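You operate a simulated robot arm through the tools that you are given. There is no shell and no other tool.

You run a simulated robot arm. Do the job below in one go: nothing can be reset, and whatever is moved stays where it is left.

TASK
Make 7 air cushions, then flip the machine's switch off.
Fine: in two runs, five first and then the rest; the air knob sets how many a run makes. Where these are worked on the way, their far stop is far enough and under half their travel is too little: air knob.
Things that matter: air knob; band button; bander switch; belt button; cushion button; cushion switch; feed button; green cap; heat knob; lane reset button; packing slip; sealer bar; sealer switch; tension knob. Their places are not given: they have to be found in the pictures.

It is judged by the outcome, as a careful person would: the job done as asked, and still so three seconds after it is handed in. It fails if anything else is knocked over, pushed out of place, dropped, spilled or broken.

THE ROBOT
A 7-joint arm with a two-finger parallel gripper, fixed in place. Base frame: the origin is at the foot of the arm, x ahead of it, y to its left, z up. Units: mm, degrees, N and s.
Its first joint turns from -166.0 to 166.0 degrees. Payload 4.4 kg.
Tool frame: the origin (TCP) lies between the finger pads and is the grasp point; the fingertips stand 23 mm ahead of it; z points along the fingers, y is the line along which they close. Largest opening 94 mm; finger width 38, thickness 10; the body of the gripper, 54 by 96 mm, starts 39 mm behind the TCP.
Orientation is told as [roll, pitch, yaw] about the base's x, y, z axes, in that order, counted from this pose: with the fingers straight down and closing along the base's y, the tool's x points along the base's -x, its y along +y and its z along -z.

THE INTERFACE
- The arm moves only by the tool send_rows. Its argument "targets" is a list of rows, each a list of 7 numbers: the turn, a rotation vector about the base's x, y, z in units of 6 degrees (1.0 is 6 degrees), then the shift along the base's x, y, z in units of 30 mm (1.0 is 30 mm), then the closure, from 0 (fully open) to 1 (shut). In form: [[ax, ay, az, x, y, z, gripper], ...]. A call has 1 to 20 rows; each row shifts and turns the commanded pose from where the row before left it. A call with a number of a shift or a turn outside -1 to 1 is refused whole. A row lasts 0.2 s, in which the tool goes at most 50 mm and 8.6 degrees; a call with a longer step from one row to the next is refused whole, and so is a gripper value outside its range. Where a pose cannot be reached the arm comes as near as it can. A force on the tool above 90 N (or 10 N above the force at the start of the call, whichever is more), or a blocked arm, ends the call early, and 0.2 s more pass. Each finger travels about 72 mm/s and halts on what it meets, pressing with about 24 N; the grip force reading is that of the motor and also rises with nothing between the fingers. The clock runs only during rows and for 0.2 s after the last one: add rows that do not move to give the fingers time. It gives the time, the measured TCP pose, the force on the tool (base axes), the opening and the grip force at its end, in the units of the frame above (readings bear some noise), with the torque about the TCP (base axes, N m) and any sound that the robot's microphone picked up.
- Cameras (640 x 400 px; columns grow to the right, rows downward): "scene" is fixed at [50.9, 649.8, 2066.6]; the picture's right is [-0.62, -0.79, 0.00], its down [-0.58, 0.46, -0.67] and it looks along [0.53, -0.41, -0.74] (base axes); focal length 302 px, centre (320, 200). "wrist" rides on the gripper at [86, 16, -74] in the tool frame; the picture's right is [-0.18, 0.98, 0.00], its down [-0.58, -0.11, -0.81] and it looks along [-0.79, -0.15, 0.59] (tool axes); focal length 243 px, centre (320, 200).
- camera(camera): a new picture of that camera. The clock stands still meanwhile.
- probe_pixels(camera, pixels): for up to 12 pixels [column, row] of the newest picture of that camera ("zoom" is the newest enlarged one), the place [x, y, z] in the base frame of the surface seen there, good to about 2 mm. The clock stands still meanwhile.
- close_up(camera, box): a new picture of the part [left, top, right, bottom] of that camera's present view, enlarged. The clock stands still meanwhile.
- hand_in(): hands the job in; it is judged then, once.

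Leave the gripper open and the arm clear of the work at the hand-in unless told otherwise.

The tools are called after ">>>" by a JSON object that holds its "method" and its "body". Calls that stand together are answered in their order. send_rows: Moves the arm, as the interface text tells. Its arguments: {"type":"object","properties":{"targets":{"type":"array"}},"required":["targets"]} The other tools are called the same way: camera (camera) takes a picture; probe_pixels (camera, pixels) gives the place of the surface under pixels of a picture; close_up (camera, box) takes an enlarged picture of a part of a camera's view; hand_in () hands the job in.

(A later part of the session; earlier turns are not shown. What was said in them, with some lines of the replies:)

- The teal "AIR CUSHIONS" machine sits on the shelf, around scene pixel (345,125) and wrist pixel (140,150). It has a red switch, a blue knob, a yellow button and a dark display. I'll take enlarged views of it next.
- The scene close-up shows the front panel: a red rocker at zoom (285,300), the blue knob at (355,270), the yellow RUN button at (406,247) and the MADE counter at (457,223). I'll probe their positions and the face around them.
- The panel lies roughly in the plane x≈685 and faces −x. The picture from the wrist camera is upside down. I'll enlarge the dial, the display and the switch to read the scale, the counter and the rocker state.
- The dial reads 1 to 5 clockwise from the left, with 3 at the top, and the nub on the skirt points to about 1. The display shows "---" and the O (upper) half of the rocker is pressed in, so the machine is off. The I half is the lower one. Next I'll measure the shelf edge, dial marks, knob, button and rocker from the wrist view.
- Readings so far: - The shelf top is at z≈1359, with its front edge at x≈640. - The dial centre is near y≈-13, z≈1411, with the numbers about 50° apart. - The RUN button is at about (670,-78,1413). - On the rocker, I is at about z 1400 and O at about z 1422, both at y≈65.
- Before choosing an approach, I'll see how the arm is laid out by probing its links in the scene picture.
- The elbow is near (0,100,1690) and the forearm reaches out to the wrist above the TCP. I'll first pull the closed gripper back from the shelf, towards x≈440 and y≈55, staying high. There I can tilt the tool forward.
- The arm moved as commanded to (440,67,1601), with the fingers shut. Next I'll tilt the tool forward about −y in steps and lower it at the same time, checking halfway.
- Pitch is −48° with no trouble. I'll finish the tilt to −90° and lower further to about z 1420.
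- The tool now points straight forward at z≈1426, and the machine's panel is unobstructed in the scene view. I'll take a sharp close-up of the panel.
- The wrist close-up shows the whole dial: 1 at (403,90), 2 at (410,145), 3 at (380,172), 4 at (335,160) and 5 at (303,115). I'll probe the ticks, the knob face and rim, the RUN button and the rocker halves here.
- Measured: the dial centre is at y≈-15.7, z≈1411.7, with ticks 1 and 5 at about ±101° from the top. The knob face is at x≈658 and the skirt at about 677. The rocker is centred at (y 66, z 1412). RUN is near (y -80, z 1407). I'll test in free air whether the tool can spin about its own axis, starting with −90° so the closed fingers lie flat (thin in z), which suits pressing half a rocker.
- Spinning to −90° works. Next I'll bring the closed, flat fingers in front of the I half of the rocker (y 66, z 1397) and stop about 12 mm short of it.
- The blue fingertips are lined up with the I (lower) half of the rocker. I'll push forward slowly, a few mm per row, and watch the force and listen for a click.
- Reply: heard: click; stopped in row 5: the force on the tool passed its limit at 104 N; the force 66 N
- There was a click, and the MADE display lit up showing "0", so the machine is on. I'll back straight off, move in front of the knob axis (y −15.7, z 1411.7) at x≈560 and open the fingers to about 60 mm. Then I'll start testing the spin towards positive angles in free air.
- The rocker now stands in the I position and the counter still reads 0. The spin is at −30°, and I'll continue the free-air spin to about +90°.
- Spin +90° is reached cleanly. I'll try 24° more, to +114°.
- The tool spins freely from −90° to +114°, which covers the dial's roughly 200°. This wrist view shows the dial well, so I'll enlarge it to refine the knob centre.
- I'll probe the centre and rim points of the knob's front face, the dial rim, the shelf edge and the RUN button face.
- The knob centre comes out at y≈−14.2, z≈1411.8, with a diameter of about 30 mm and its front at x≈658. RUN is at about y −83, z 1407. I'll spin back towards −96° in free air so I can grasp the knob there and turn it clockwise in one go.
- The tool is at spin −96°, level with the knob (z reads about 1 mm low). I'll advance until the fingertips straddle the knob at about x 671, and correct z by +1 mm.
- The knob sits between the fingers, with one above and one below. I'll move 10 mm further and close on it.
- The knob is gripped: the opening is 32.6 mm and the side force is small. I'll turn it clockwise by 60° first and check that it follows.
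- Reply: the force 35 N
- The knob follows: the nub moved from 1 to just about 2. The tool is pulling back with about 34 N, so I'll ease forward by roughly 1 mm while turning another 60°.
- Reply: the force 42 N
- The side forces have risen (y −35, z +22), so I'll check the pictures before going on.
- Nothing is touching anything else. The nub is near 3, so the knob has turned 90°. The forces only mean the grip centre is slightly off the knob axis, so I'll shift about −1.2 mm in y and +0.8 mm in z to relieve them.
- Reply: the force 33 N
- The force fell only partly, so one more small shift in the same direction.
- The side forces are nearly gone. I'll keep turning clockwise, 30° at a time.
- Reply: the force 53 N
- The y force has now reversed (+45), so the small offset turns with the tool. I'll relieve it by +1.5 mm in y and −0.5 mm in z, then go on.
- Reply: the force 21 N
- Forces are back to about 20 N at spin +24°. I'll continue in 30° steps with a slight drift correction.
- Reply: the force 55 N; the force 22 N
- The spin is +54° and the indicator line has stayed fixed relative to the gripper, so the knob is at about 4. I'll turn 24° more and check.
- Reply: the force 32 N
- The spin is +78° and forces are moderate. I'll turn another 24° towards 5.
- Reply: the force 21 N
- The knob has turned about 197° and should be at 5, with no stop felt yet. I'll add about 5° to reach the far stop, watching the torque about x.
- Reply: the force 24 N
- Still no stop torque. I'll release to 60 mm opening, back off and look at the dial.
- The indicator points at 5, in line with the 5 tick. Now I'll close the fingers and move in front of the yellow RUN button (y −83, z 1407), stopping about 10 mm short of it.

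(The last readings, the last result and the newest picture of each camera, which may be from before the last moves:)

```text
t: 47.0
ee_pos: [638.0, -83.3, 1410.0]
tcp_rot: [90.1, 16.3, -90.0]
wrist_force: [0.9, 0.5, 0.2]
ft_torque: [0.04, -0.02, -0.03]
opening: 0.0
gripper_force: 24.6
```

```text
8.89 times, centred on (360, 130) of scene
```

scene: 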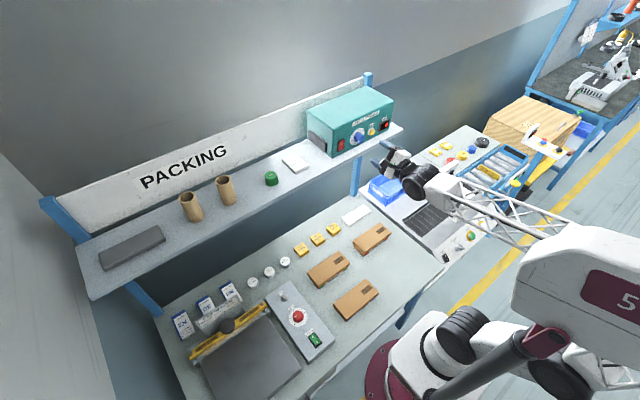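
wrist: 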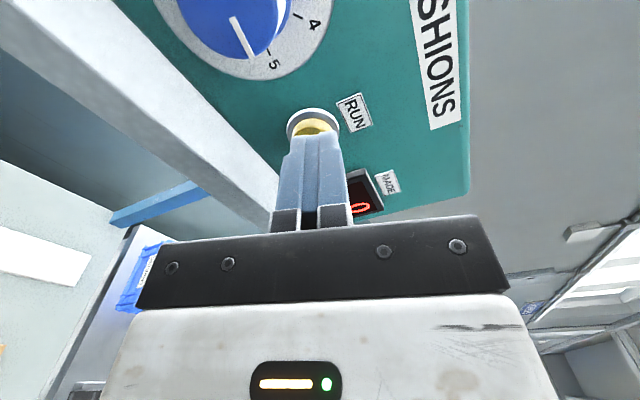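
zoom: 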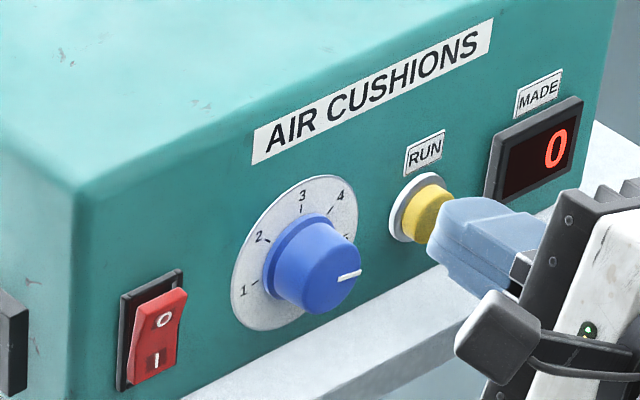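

The fingertips face the RUN button. I'll press forward slowly until it clicks, then read the result.

>>> {"method": "send_rows", "body": {"targets": [[0, 0, 0, 0.1, 0, 0, 1], [0, 0, 0, 0.1, 0, 0, 1], [0, 0, 0, 0.08, 0, 0, 1], [0, 0, 0, 0.08, 0, 0, 1], [0, 0, 0, 0, 0, 0, 1]]}}

>>> {"method": "close_up", "body": {"camera": "scene", "box": [324, 108, 396, 153]}}

```text
t: 48.2
ee_pos: [649.0, -83.0, 1409.1]
tcp_rot: [90.0, 16.1, -89.9]
wrist_force: [-3.9, -0.3, -0.6]
ft_torque: [-0.06, 0.0, -0.03]
opening: 0.4
gripper_force: 23.7
heard: click
```

```text
8.89 times, centred on (360, 130) of scene
```

zoom: 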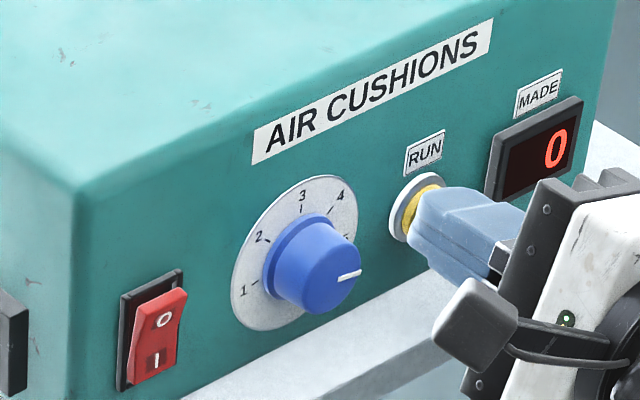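

A click was heard. I'll back off from the button and wait a bit to see whether the counter rises.

>>> {"method": "send_rows", "body": {"targets": [[0, 0, 0, -0.5, 0, 0, 1], [0, 0, 0, -0.9, 0, 0, 1], [0, 0, 0, -0.9, 0, 0, 1], [0, 0, 0, -0.8, 0, 0, 1], [0, 0, 0, 0, 0, 0, 1], [0, 0, 0, 0, 0, 0, 1], [0, 0, 0, 0, 0, 0, 1], [0, 0, 0, 0, 0, 0, 1], [0, 0, 0, 0, 0, 0, 1], [0, 0, 0, 0, 0, 0, 1]]}}

>>> {"method": "close_up", "body": {"camera": "scene", "box": [300, 80, 428, 160]}}

```text
t: 50.4
ee_pos: [556.6, -81.5, 1410.1]
tcp_rot: [90.0, 16.3, -89.9]
wrist_force: [0.1, -0.6, -0.1]
ft_torque: [-0.01, 0.05, -0.02]
opening: 0.1
gripper_force: 24.0
```

```text
5.00 times, centred on (364, 120) of scene
```

zoom: 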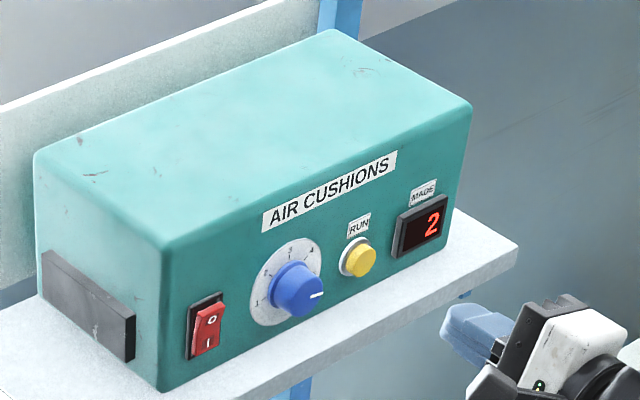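

MADE shows 2 and is still running at about one per second. I'll wait without moving until the run finishes.

>>> {"method": "send_rows", "body": {"targets": [[0, 0, 0, 0, 0, 0, 1], [0, 0, 0, 0, 0, 0, 1], [0, 0, 0, 0, 0, 0, 1], [0, 0, 0, 0, 0, 0, 1], [0, 0, 0, 0, 0, 0, 1], [0, 0, 0, 0, 0, 0, 1], [0, 0, 0, 0, 0, 0, 1], [0, 0, 0, 0, 0, 0, 1], [0, 0, 0, 0, 0, 0, 1], [0, 0, 0, 0, 0, 0, 1], [0, 0, 0, 0, 0, 0, 1], [0, 0, 0, 0, 0, 0, 1], [0, 0, 0, 0, 0, 0, 1], [0, 0, 0, 0, 0, 0, 1], [0, 0, 0, 0, 0, 0, 1], [0, 0, 0, 0, 0, 0, 1], [0, 0, 0, 0, 0, 0, 1], [0, 0, 0, 0, 0, 0, 1], [0, 0, 0, 0, 0, 0, 1], [0, 0, 0, 0, 0, 0, 1]]}}

>>> {"method": "close_up", "body": {"camera": "scene", "box": [300, 80, 428, 160]}}

```text
t: 54.6
ee_pos: [557.2, -81.0, 1410.4]
tcp_rot: [90.0, 16.2, -90.0]
wrist_force: [-0.3, 0.8, -0.1]
ft_torque: [0.03, 0.0, 0.02]
opening: 0.2
gripper_force: 24.7
```

```text
5.00 times, centred on (364, 120) of scene
```

zoom: 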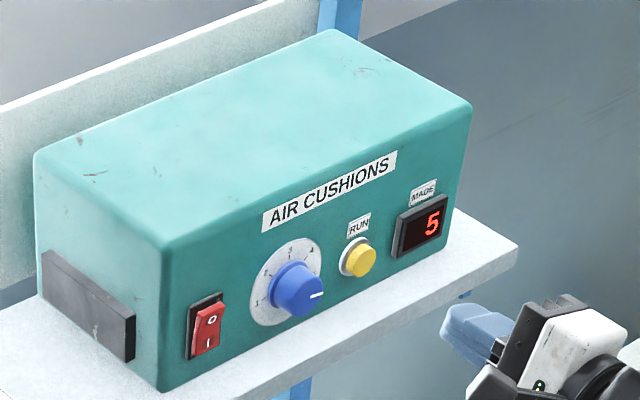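

MADE reads 5. I'll move back in front of the knob with the fingers opened to 60 mm, not touching it, and confirm the count stays at 5.

>>> {"method": "send_rows", "body": {"targets": [[0, 0, 0, 0, 0.77, 0.045, 1], [0, 0, 0, 0, 0.77, 0.045, 0.7], [0, 0, 0, 0, 0.76, 0.045, 0.36], [0, 0, 0, 0, 0, 0, 0.36], [0, 0, 0, 0, 0, 0, 0.36], [0, 0, 0, 0, 0, 0, 0.36], [0, 0, 0, 0, 0, 0, 0.36], [0, 0, 0, 0, 0, 0, 0.36]]}}

>>> {"method": "close_up", "body": {"camera": "wrist", "box": [200, 0, 440, 150]}}

>>> {"method": "close_up", "body": {"camera": "scene", "box": [324, 108, 396, 153]}}

```text
t: 56.4
ee_pos: [555.6, -14.4, 1410.0]
tcp_rot: [90.1, 16.2, -90.0]
wrist_force: [0.4, 0.0, 0.3]
ft_torque: [-0.02, -0.01, 0.01]
opening: 60.1
gripper_force: 0.0
```

```text
2.67 times, centred on (320, 75) of wrist
```

zoom: 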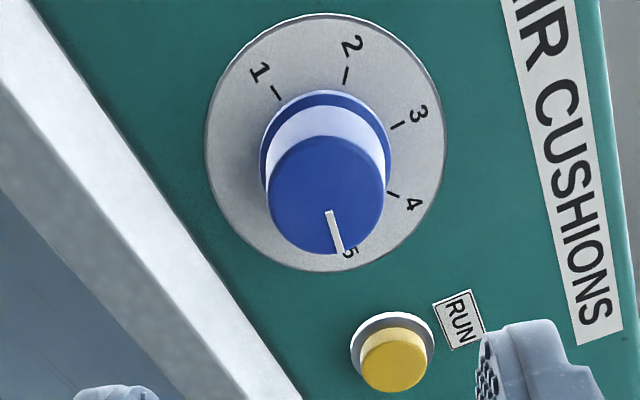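

```text
8.89 times, centred on (360, 130) of scene
```

zoom: 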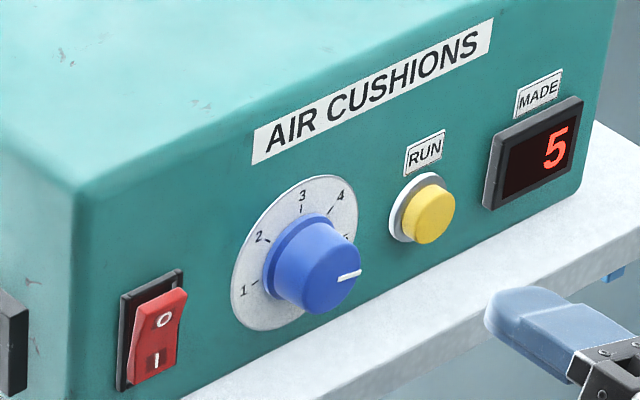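

The count stays at 5, so the first run is finished. I'll move back onto the knob (+90 mm in x) and grip it at the same angle.

>>> {"method": "send_rows", "body": {"targets": [[0, 0, 0, 0.9, 0, 0.01, 0.36], [0, 0, 0, 0.9, 0, 0.01, 0.36], [0, 0, 0, 0.7, 0, 0, 0.36], [0, 0, 0, 0.5, 0, 0, 0.36], [0, 0, 0, 0, 0, 0, 0.36], [0, 0, 0, 0, 0, 0, 0.6], [0, 0, 0, 0, 0, 0, 0.75], [0, 0, 0, 0, 0, 0, 0.85], [0, 0, 0, 0, 0, 0, 0.85]]}}

>>> {"method": "camera", "body": {"camera": "wrist"}}

```text
t: 58.4
ee_pos: [645.9, -14.4, 1412.0]
tcp_rot: [89.7, 16.2, -90.1]
wrist_force: [-4.6, 6.0, -26.3]
ft_torque: [-0.01, 0.6, 0.16]
opening: 32.3
gripper_force: 44.7
```

```text
taken
```

wrist: 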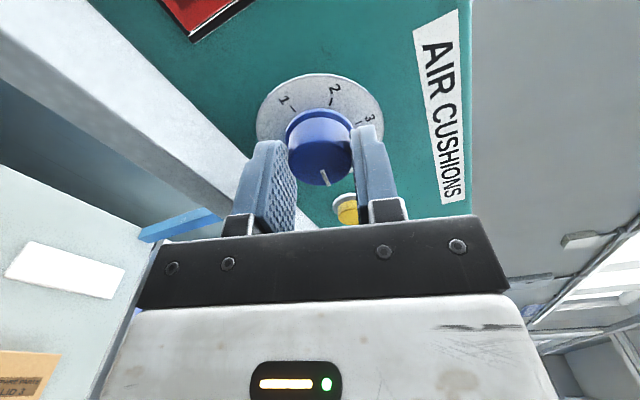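

The knob is gripped (opening 32.3 mm), with a z force of −26 N. I'll ease z down 1 mm and start turning counter-clockwise, 30° first.

>>> {"method": "send_rows", "body": {"targets": [[0, 0, 0, 0, 0, -0.03, 0.85], [-1, 0, 0, 0, 0, 0, 0.85], [-1, 0, 0, 0, 0, 0, 0.85], [-1, 0, 0, 0, 0, 0, 0.85], [-1, 0, 0, 0, 0, 0, 0.85], [-1, 0, 0, 0, 0, 0, 0.85], [0, 0, 0, 0, 0, 0, 0.85]]}}

```text
t: 60.0
ee_pos: [645.0, -15.0, 1412.3]
tcp_rot: [89.9, -13.9, -89.9]
wrist_force: [28.0, 13.4, -24.4]
ft_torque: [-0.01, 0.39, 0.51]
opening: 32.3
gripper_force: 45.4
```

Forces are moderate. I'll keep turning, with small relief shifts along the measured forces.

>>> {"method": "send_rows", "body": {"targets": [[0, 0, 0, 0.03, 0.01, -0.03, 0.85], [-1, 0, 0, 0, 0, 0, 0.85], [-1, 0, 0, 0, 0, 0, 0.85], [-1, 0, 0, 0, 0, 0, 0.85], [-1, 0, 0, 0, 0, 0, 0.85], [-1, 0, 0, 0, 0, 0, 0.85], [0, 0, 0, 0, 0, 0, 0.85]]}}

```text
t: 61.6
ee_pos: [644.9, -14.7, 1411.3]
tcp_rot: [90.1, -43.9, -90.0]
wrist_force: [-37.6, 7.1, -16.8]
ft_torque: [0.0, 0.35, 0.06]
opening: 32.2
gripper_force: 44.7
```

>>> {"method": "send_rows", "body": {"targets": [[0, 0, 0, -0.03, 0, -0.02, 0.85], [-1, 0, 0, 0, 0, 0, 0.85], [-1, 0, 0, 0, 0, 0, 0.85], [-1, 0, 0, 0, 0, 0, 0.85], [-1, 0, 0, 0, 0, 0, 0.85], [-1, 0, 0, 0, 0, 0, 0.85], [0, 0, 0, 0, 0, 0, 0.85]]}}

```text
t: 63.2
ee_pos: [645.3, -14.9, 1412.0]
tcp_rot: [90.3, -73.9, -90.2]
wrist_force: [28.9, -26.2, 17.4]
ft_torque: [0.0, -0.47, -0.51]
opening: 31.9
gripper_force: 44.8
```

The knob is back by 90° (about 3.2), and forces stay under 30 N. I'll go on with the next 30°.

>>> {"method": "send_rows", "body": {"targets": [[0, 0, 0, 0.03, -0.03, 0.02, 0.85], [-1, 0, 0, 0, 0, 0, 0.85], [-1, 0, 0, 0, 0, 0, 0.85], [-1, 0, 0, 0, 0, 0, 0.85], [-1, 0, 0, 0, 0, 0, 0.85], [-1, 0, 0, 0, 0, 0, 0.85], [0, 0, 0, 0, 0, 0, 0.85]]}}

>>> {"method": "close_up", "body": {"camera": "scene", "box": [324, 108, 396, 153]}}

```text
t: 64.8
ee_pos: [645.8, -14.9, 1411.8]
tcp_rot: [-90.0, -76.1, 90.1]
wrist_force: [-44.0, 7.6, 6.5]
ft_torque: [-0.03, -0.37, 0.28]
opening: 31.9
gripper_force: 44.8
```

```text
8.89 times, centred on (360, 130) of scene
```

zoom: 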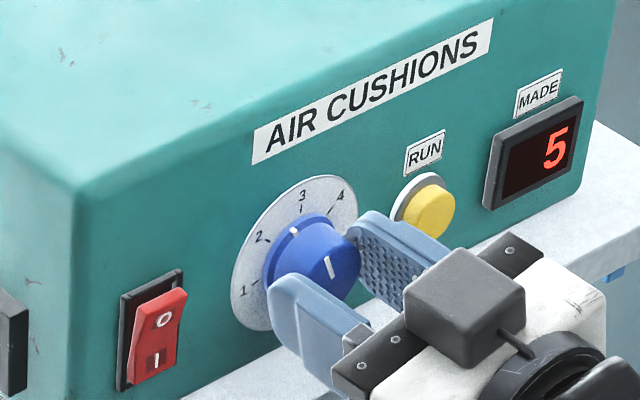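

The nub at (294,232) lies between 2 and 3, at about −20°. I'll turn 30° more to reach 2.

>>> {"method": "send_rows", "body": {"targets": [[0, 0, 0, -0.03, 0.01, 0.01, 0.85], [-1, 0, 0, 0, 0, 0, 0.85], [-1, 0, 0, 0, 0, 0, 0.85], [-1, 0, 0, 0, 0, 0, 0.85], [-1, 0, 0, 0, 0, 0, 0.85], [-1, 0, 0, 0, 0, 0, 0.85], [0, 0, 0, 0, 0, 0, 0.85]]}}

>>> {"method": "close_up", "body": {"camera": "scene", "box": [344, 124, 368, 146]}}

>>> {"method": "camera", "body": {"camera": "wrist"}}

```text
t: 66.4
ee_pos: [645.9, -14.9, 1411.3]
tcp_rot: [-90.0, -46.1, 90.0]
wrist_force: [35.9, -23.4, 29.1]
ft_torque: [0.02, -0.46, -0.39]
opening: 32.0
gripper_force: 45.1
```

```text
16.00 times, centred on (356, 135) of scene
```

zoom: 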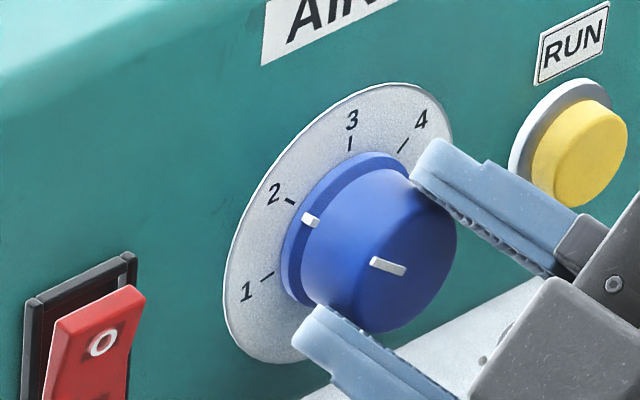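

```text
taken
```

wrist: 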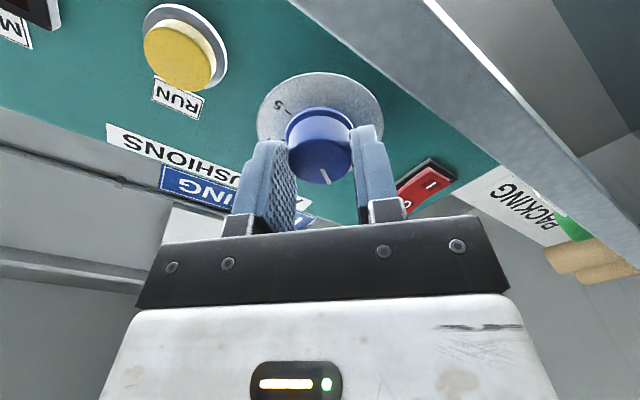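

The nub appears to be at about 2. I'll probe the nub and the ticks to check the angle.

>>> {"method": "probe_pixels", "body": {"camera": "zoom", "pixels": [[310, 219], [306, 217], [314, 222], [290, 201], [287, 199], [293, 203], [267, 276], [350, 143], [402, 146], [375, 262], [404, 270], [272, 274]]}}

```text
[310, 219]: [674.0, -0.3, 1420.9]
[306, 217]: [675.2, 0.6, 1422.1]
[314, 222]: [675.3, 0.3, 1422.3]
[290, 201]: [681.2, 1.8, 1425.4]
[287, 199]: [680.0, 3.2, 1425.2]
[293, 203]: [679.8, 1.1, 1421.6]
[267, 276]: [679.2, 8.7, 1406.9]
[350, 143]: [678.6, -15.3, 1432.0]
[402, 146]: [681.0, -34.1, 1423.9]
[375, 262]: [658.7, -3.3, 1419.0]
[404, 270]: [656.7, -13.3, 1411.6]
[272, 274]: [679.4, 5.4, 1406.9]
```

The nub (54° from the top), the indicator line (53.5°) and tick 2 (52°) all agree, so the knob is set to 2. I'll release, back off 90 mm, spin to −90°, close the fingers and move in front of RUN again.

>>> {"method": "send_rows", "body": {"targets": [[0, 0, 0, 0, 0, 0, 0.6], [0, 0, 0, 0, 0, 0, 0.4], [0, 0, 0, 0, 0, 0, 0.36], [0, 0, 0, 0, 0, 0, 0.36], [0, 0, 0, -0.5, 0, 0, 0.36], [0, 0, 0, -1, 0, 0, 0.36], [0, 0, 0, -1, 0, 0, 0.36], [0, 0, 0, -0.5, 0, 0, 0.36], [-1, 0, 0, 0, -0.3, 0, 1], [-1, 0, 0, 0, -0.3, 0, 1], [-1, 0, 0, 0, -0.3, 0, 1], [-1, 0, 0, 0, -0.3, 0, 1], [-1, 0, 0, 0, -0.3, -0.03, 1], [-1, 0, 0, 0, -0.3, -0.03, 1], [-1, 0, 0, 0, -0.3, -0.03, 1], [-0.68, 0, 0, 0, -0.17, -0.01, 1], [0, 0, 0, 0, 0, 0, 1]]}}

>>> {"method": "close_up", "body": {"camera": "scene", "box": [324, 108, 396, 153]}}

```text
t: 70.0
ee_pos: [554.5, -83.1, 1408.2]
tcp_rot: [-89.9, 0.1, 90.1]
wrist_force: [0.2, -0.5, 0.2]
ft_torque: [-0.05, 0.02, -0.01]
opening: 0.0
gripper_force: 23.8
```

```text
8.89 times, centred on (360, 130) of scene
```

zoom: 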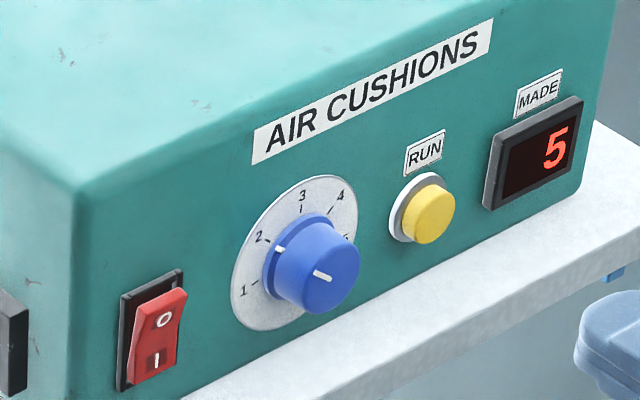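

The knob stayed on 2 and the counter reads 5. I'll advance towards RUN and stop about 10 mm short.

>>> {"method": "send_rows", "body": {"targets": [[0, 0, 0, 0.9, 0, 0, 1], [0, 0, 0, 0.9, 0, 0, 1], [0, 0, 0, 0.9, 0, 0, 1], [0, 0, 0, 0, 0, 0, 1]]}}

>>> {"method": "camera", "body": {"camera": "wrist"}}

>>> {"method": "close_up", "body": {"camera": "scene", "box": [324, 108, 396, 153]}}

```text
t: 71.0
ee_pos: [637.9, -82.4, 1408.9]
tcp_rot: [-90.0, -0.1, 90.0]
wrist_force: [-0.2, -0.9, -0.5]
ft_torque: [0.0, 0.02, 0.01]
opening: 0.0
gripper_force: 24.2
```

```text
taken
```

wrist: 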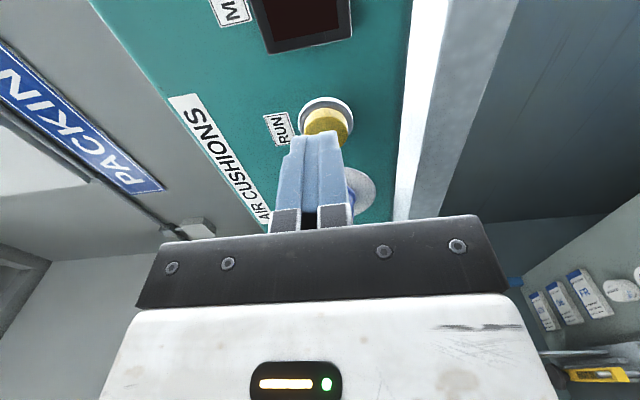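

```text
8.89 times, centred on (360, 130) of scene
```

zoom: 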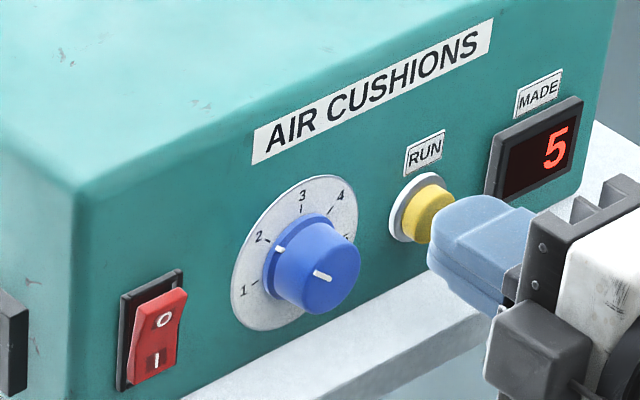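

The fingertips are on the RUN button axis and the display shows 5. I'll press slowly, as before.

>>> {"method": "send_rows", "body": {"targets": [[0, 0, 0, 0.1, 0, 0, 1], [0, 0, 0, 0.1, 0, 0, 1], [0, 0, 0, 0.08, 0, 0, 1], [0, 0, 0, 0.08, 0, 0, 1], [0, 0, 0, 0, 0, 0, 1]]}}

```text
t: 72.2
ee_pos: [647.7, -85.2, 1408.5]
tcp_rot: [-90.1, -0.1, 90.1]
wrist_force: [-1.6, 0.7, 1.3]
ft_torque: [0.0, -0.05, -0.01]
opening: 0.0
gripper_force: 23.9
heard: click
```

There was one click. I'll back off straight and wait for the run of two.

>>> {"method": "send_rows", "body": {"targets": [[0, 0, 0, -0.5, 0, 0, 1], [0, 0, 0, -0.9, 0, 0, 1], [0, 0, 0, -0.9, 0, 0, 1], [0, 0, 0, -0.8, 0, 0, 1], [0, 0, 0, 0, 0, 0, 1], [0, 0, 0, 0, 0, 0, 1], [0, 0, 0, 0, 0, 0, 1], [0, 0, 0, 0, 0, 0, 1], [0, 0, 0, 0, 0, 0, 1], [0, 0, 0, 0, 0, 0, 1]]}}

>>> {"method": "close_up", "body": {"camera": "scene", "box": [324, 108, 396, 153]}}

```text
t: 74.4
ee_pos: [553.7, -83.7, 1407.7]
tcp_rot: [-90.0, 0.0, 89.9]
wrist_force: [0.6, 0.1, 0.2]
ft_torque: [0.0, -0.02, 0.03]
opening: 0.1
gripper_force: 23.4
```

```text
8.89 times, centred on (360, 130) of scene
```

zoom: 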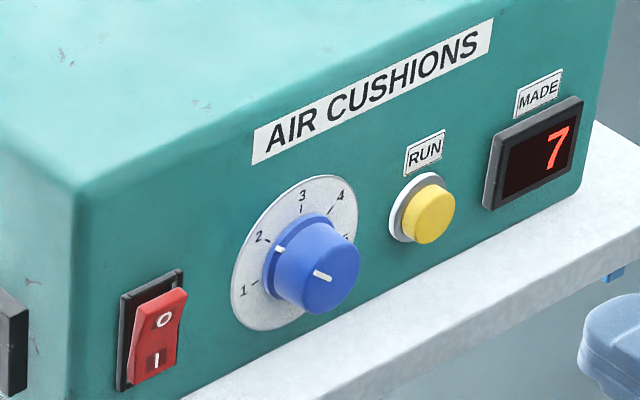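

MADE reads 7. I'll move, well clear of the panel, to in front of the O (upper) half of the rocker (y 66, z 1427). That also gives time to confirm the count stays at 7.

>>> {"method": "send_rows", "body": {"targets": [[0, 0, 0, 0, 0.83, 0.106, 1], [0, 0, 0, 0, 0.83, 0.106, 1], [0, 0, 0, 0, 0.83, 0.106, 1], [0, 0, 0, 0, 0.83, 0.106, 1], [0, 0, 0, 0, 0.83, 0.106, 1], [0, 0, 0, 0, 0.83, 0.106, 1], [0, 0, 0, 0, 0, 0, 1], [0, 0, 0, 0, 0, 0, 1], [0, 0, 0, 0, 0, 0, 1], [0, 0, 0, 0, 0, 0, 1]]}}

>>> {"method": "close_up", "body": {"camera": "scene", "box": [324, 108, 396, 153]}}

```text
t: 76.6
ee_pos: [551.2, 66.6, 1428.8]
tcp_rot: [-90.1, -0.1, 90.1]
wrist_force: [0.1, 0.3, 0.1]
ft_torque: [0.04, 0.0, 0.01]
opening: 0.0
gripper_force: 24.7
```

```text
8.89 times, centred on (360, 130) of scene
```

zoom: 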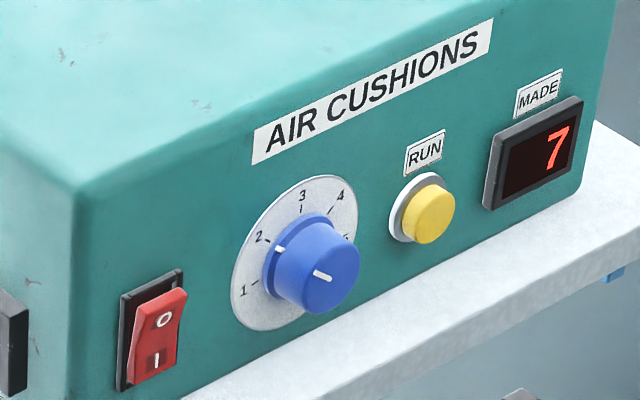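

The count stays at 7, so both runs are finished. I'll advance to about 10 mm short of the O half.

>>> {"method": "send_rows", "body": {"targets": [[0, 0, 0, 0.9, 0, 0, 1], [0, 0, 0, 0.9, 0, 0, 1], [0, 0, 0, 0.9, 0, 0, 1], [0, 0, 0, 0.05, 0, 0, 1], [0, 0, 0, 0, 0, 0, 1]]}}

>>> {"method": "camera", "body": {"camera": "wrist"}}

>>> {"method": "close_up", "body": {"camera": "scene", "box": [324, 108, 396, 153]}}

```text
t: 77.8
ee_pos: [636.6, 66.1, 1428.3]
tcp_rot: [-90.0, -0.1, 90.0]
wrist_force: [-0.1, -1.1, -0.7]
ft_torque: [0.02, 0.0, 0.01]
opening: 0.0
gripper_force: 24.4
```

```text
taken
```

wrist: 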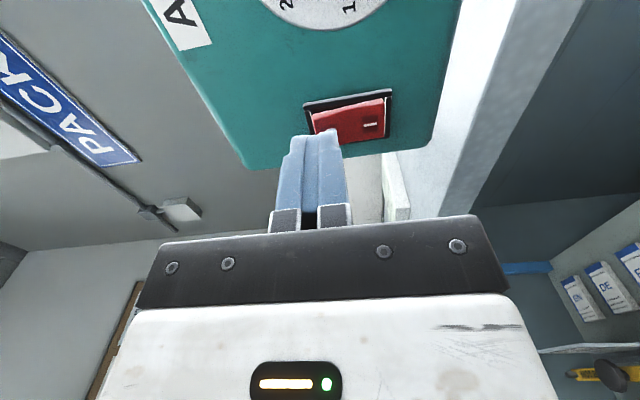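

```text
8.89 times, centred on (360, 130) of scene
```

zoom: 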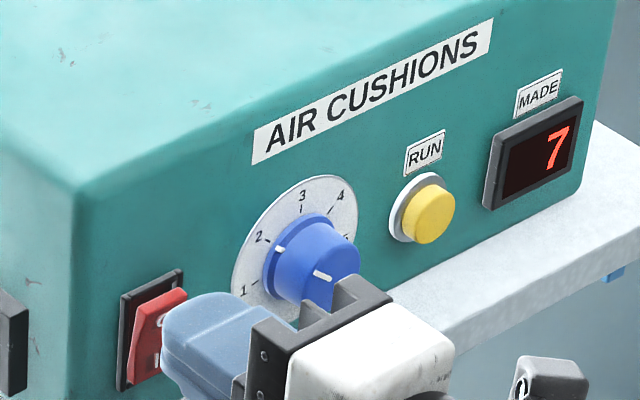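

The fingers are in front of the O half, with the I half free below. I'll press slowly.

>>> {"method": "send_rows", "body": {"targets": [[0, 0, 0, 0.1, 0, 0, 1], [0, 0, 0, 0.1, 0, 0, 1], [0, 0, 0, 0.07, 0, 0, 1], [0, 0, 0, 0.05, 0, 0, 1], [0, 0, 0, 0.05, 0, 0, 1], [0, 0, 0, 0, 0, 0, 1]]}}

>>> {"method": "close_up", "body": {"camera": "scene", "box": [324, 108, 396, 153]}}

```text
t: 79.2
ee_pos: [647.6, 66.4, 1428.1]
tcp_rot: [-90.1, -0.1, 89.9]
wrist_force: [-1.2, 0.6, -0.1]
ft_torque: [0.01, -0.01, 0.01]
opening: 0.0
gripper_force: 24.4
```

```text
8.89 times, centred on (360, 130) of scene
```

zoom: 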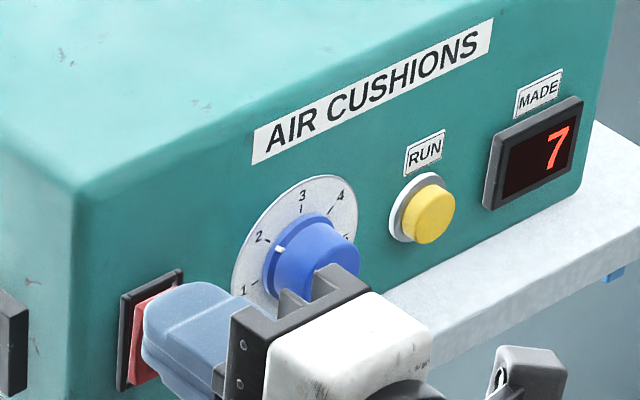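

There's no click yet and the force is only about 1 N. I'll go a few mm further in small steps.

>>> {"method": "send_rows", "body": {"targets": [[0, 0, 0, 0.05, 0, 0, 1], [0, 0, 0, 0.05, 0, 0, 1], [0, 0, 0, 0.04, 0, 0, 1], [0, 0, 0, 0, 0, 0, 1]]}}

>>> {"method": "close_up", "body": {"camera": "scene", "box": [324, 108, 396, 153]}}

```text
t: 80.1
ee_pos: [647.5, 67.2, 1426.6]
tcp_rot: [-90.0, -0.2, 90.1]
wrist_force: [-42.0, 4.7, -1.6]
ft_torque: [0.05, 0.46, -0.02]
opening: 0.1
gripper_force: 23.7
heard: click
stopped in row 4: the force on the tool passed its limit at 95 N (the readings are from after the stop); the commanded pose is now the measured one
```

```text
8.89 times, centred on (360, 130) of scene
```

zoom: 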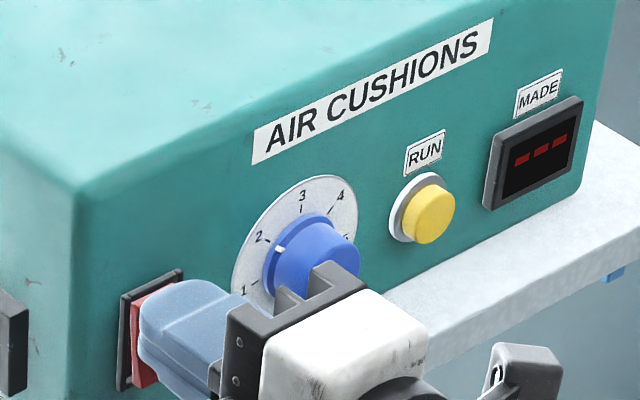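

The rocker clicked and the display went back to "---", so the machine is off. I'll back straight away from the panel, well clear of the shelf, and open the gripper.

>>> {"method": "send_rows", "body": {"targets": [[0, 0, 0, -0.4, 0, 0, 1], [0, 0, 0, -0.9, 0, 0, 1], [0, 0, 0, -0.9, 0, 0, 1], [0, 0, 0, -0.9, 0, 0, 1], [0, 0, 0, -0.9, 0, 0, 1], [0, 0, 0, -0.9, 0, 0, 1], [0, 0, 0, -0.9, 0, 0, 0], [0, 0, 0, -0.9, 0, 0, 0], [0, 0, 0, 0, 0, 0, 0], [0, 0, 0, 0, 0, 0, 0], [0, 0, 0, 0, 0, 0, 0], [0, 0, 0, 0, 0, 0, 0], [0, 0, 0, 0, 0, 0, 0]]}}

>>> {"method": "close_up", "body": {"camera": "scene", "box": [324, 108, 396, 153]}}

>>> {"method": "camera", "body": {"camera": "scene"}}

```text
t: 82.9
ee_pos: [448.8, 64.8, 1429.2]
tcp_rot: [-89.9, -0.1, 90.2]
wrist_force: [0.2, 0.4, 0.0]
ft_torque: [0.03, 0.02, -0.03]
opening: 94.1
gripper_force: 0.0
```

```text
8.89 times, centred on (360, 130) of scene
```

zoom: 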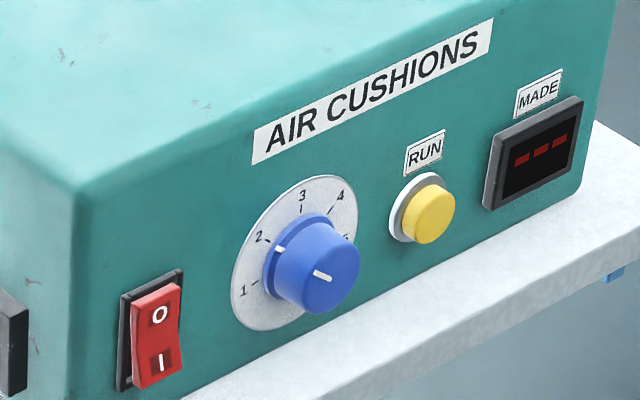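

```text
taken
```

scene: 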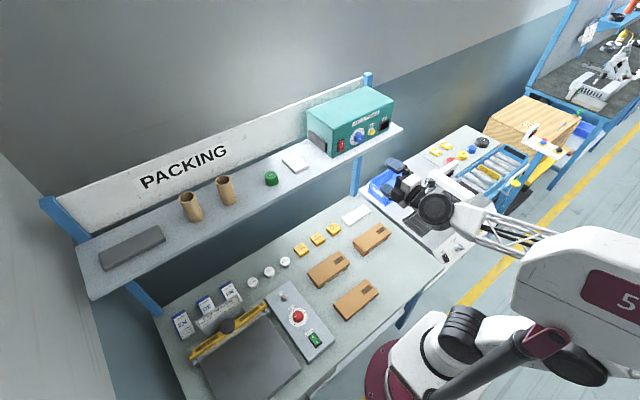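

The rocker is back in the O position, the display shows "---" and the counter last read 7. Everything else on the shelf and bench is where it was. The gripper is open and clear of the work, so I'm handing in.

>>> {"method": "hand_in", "body": {}}

```text
The job is handed in.
```

The machine made 7 air cushions, five in the first run and two in the second, and it is now switched off.

- **Switch on:** I pressed the I half of the rocker, and the MADE counter came up at 0.
- **First run:** I turned the air knob to 5 and pressed RUN once. The counter stopped at 5.
- **Second run:** I turned the knob back to 2 and pressed RUN once. The counter stopped at 7.
- **Switch off:** I pressed the O half of the rocker. The display went back to "---", as it was at the start.

In the last picture nothing else looked moved. The air knob is still on 2. The gripper is open and the arm is pulled back clear of the shelf. The job is handed in; no verdict came back with it.
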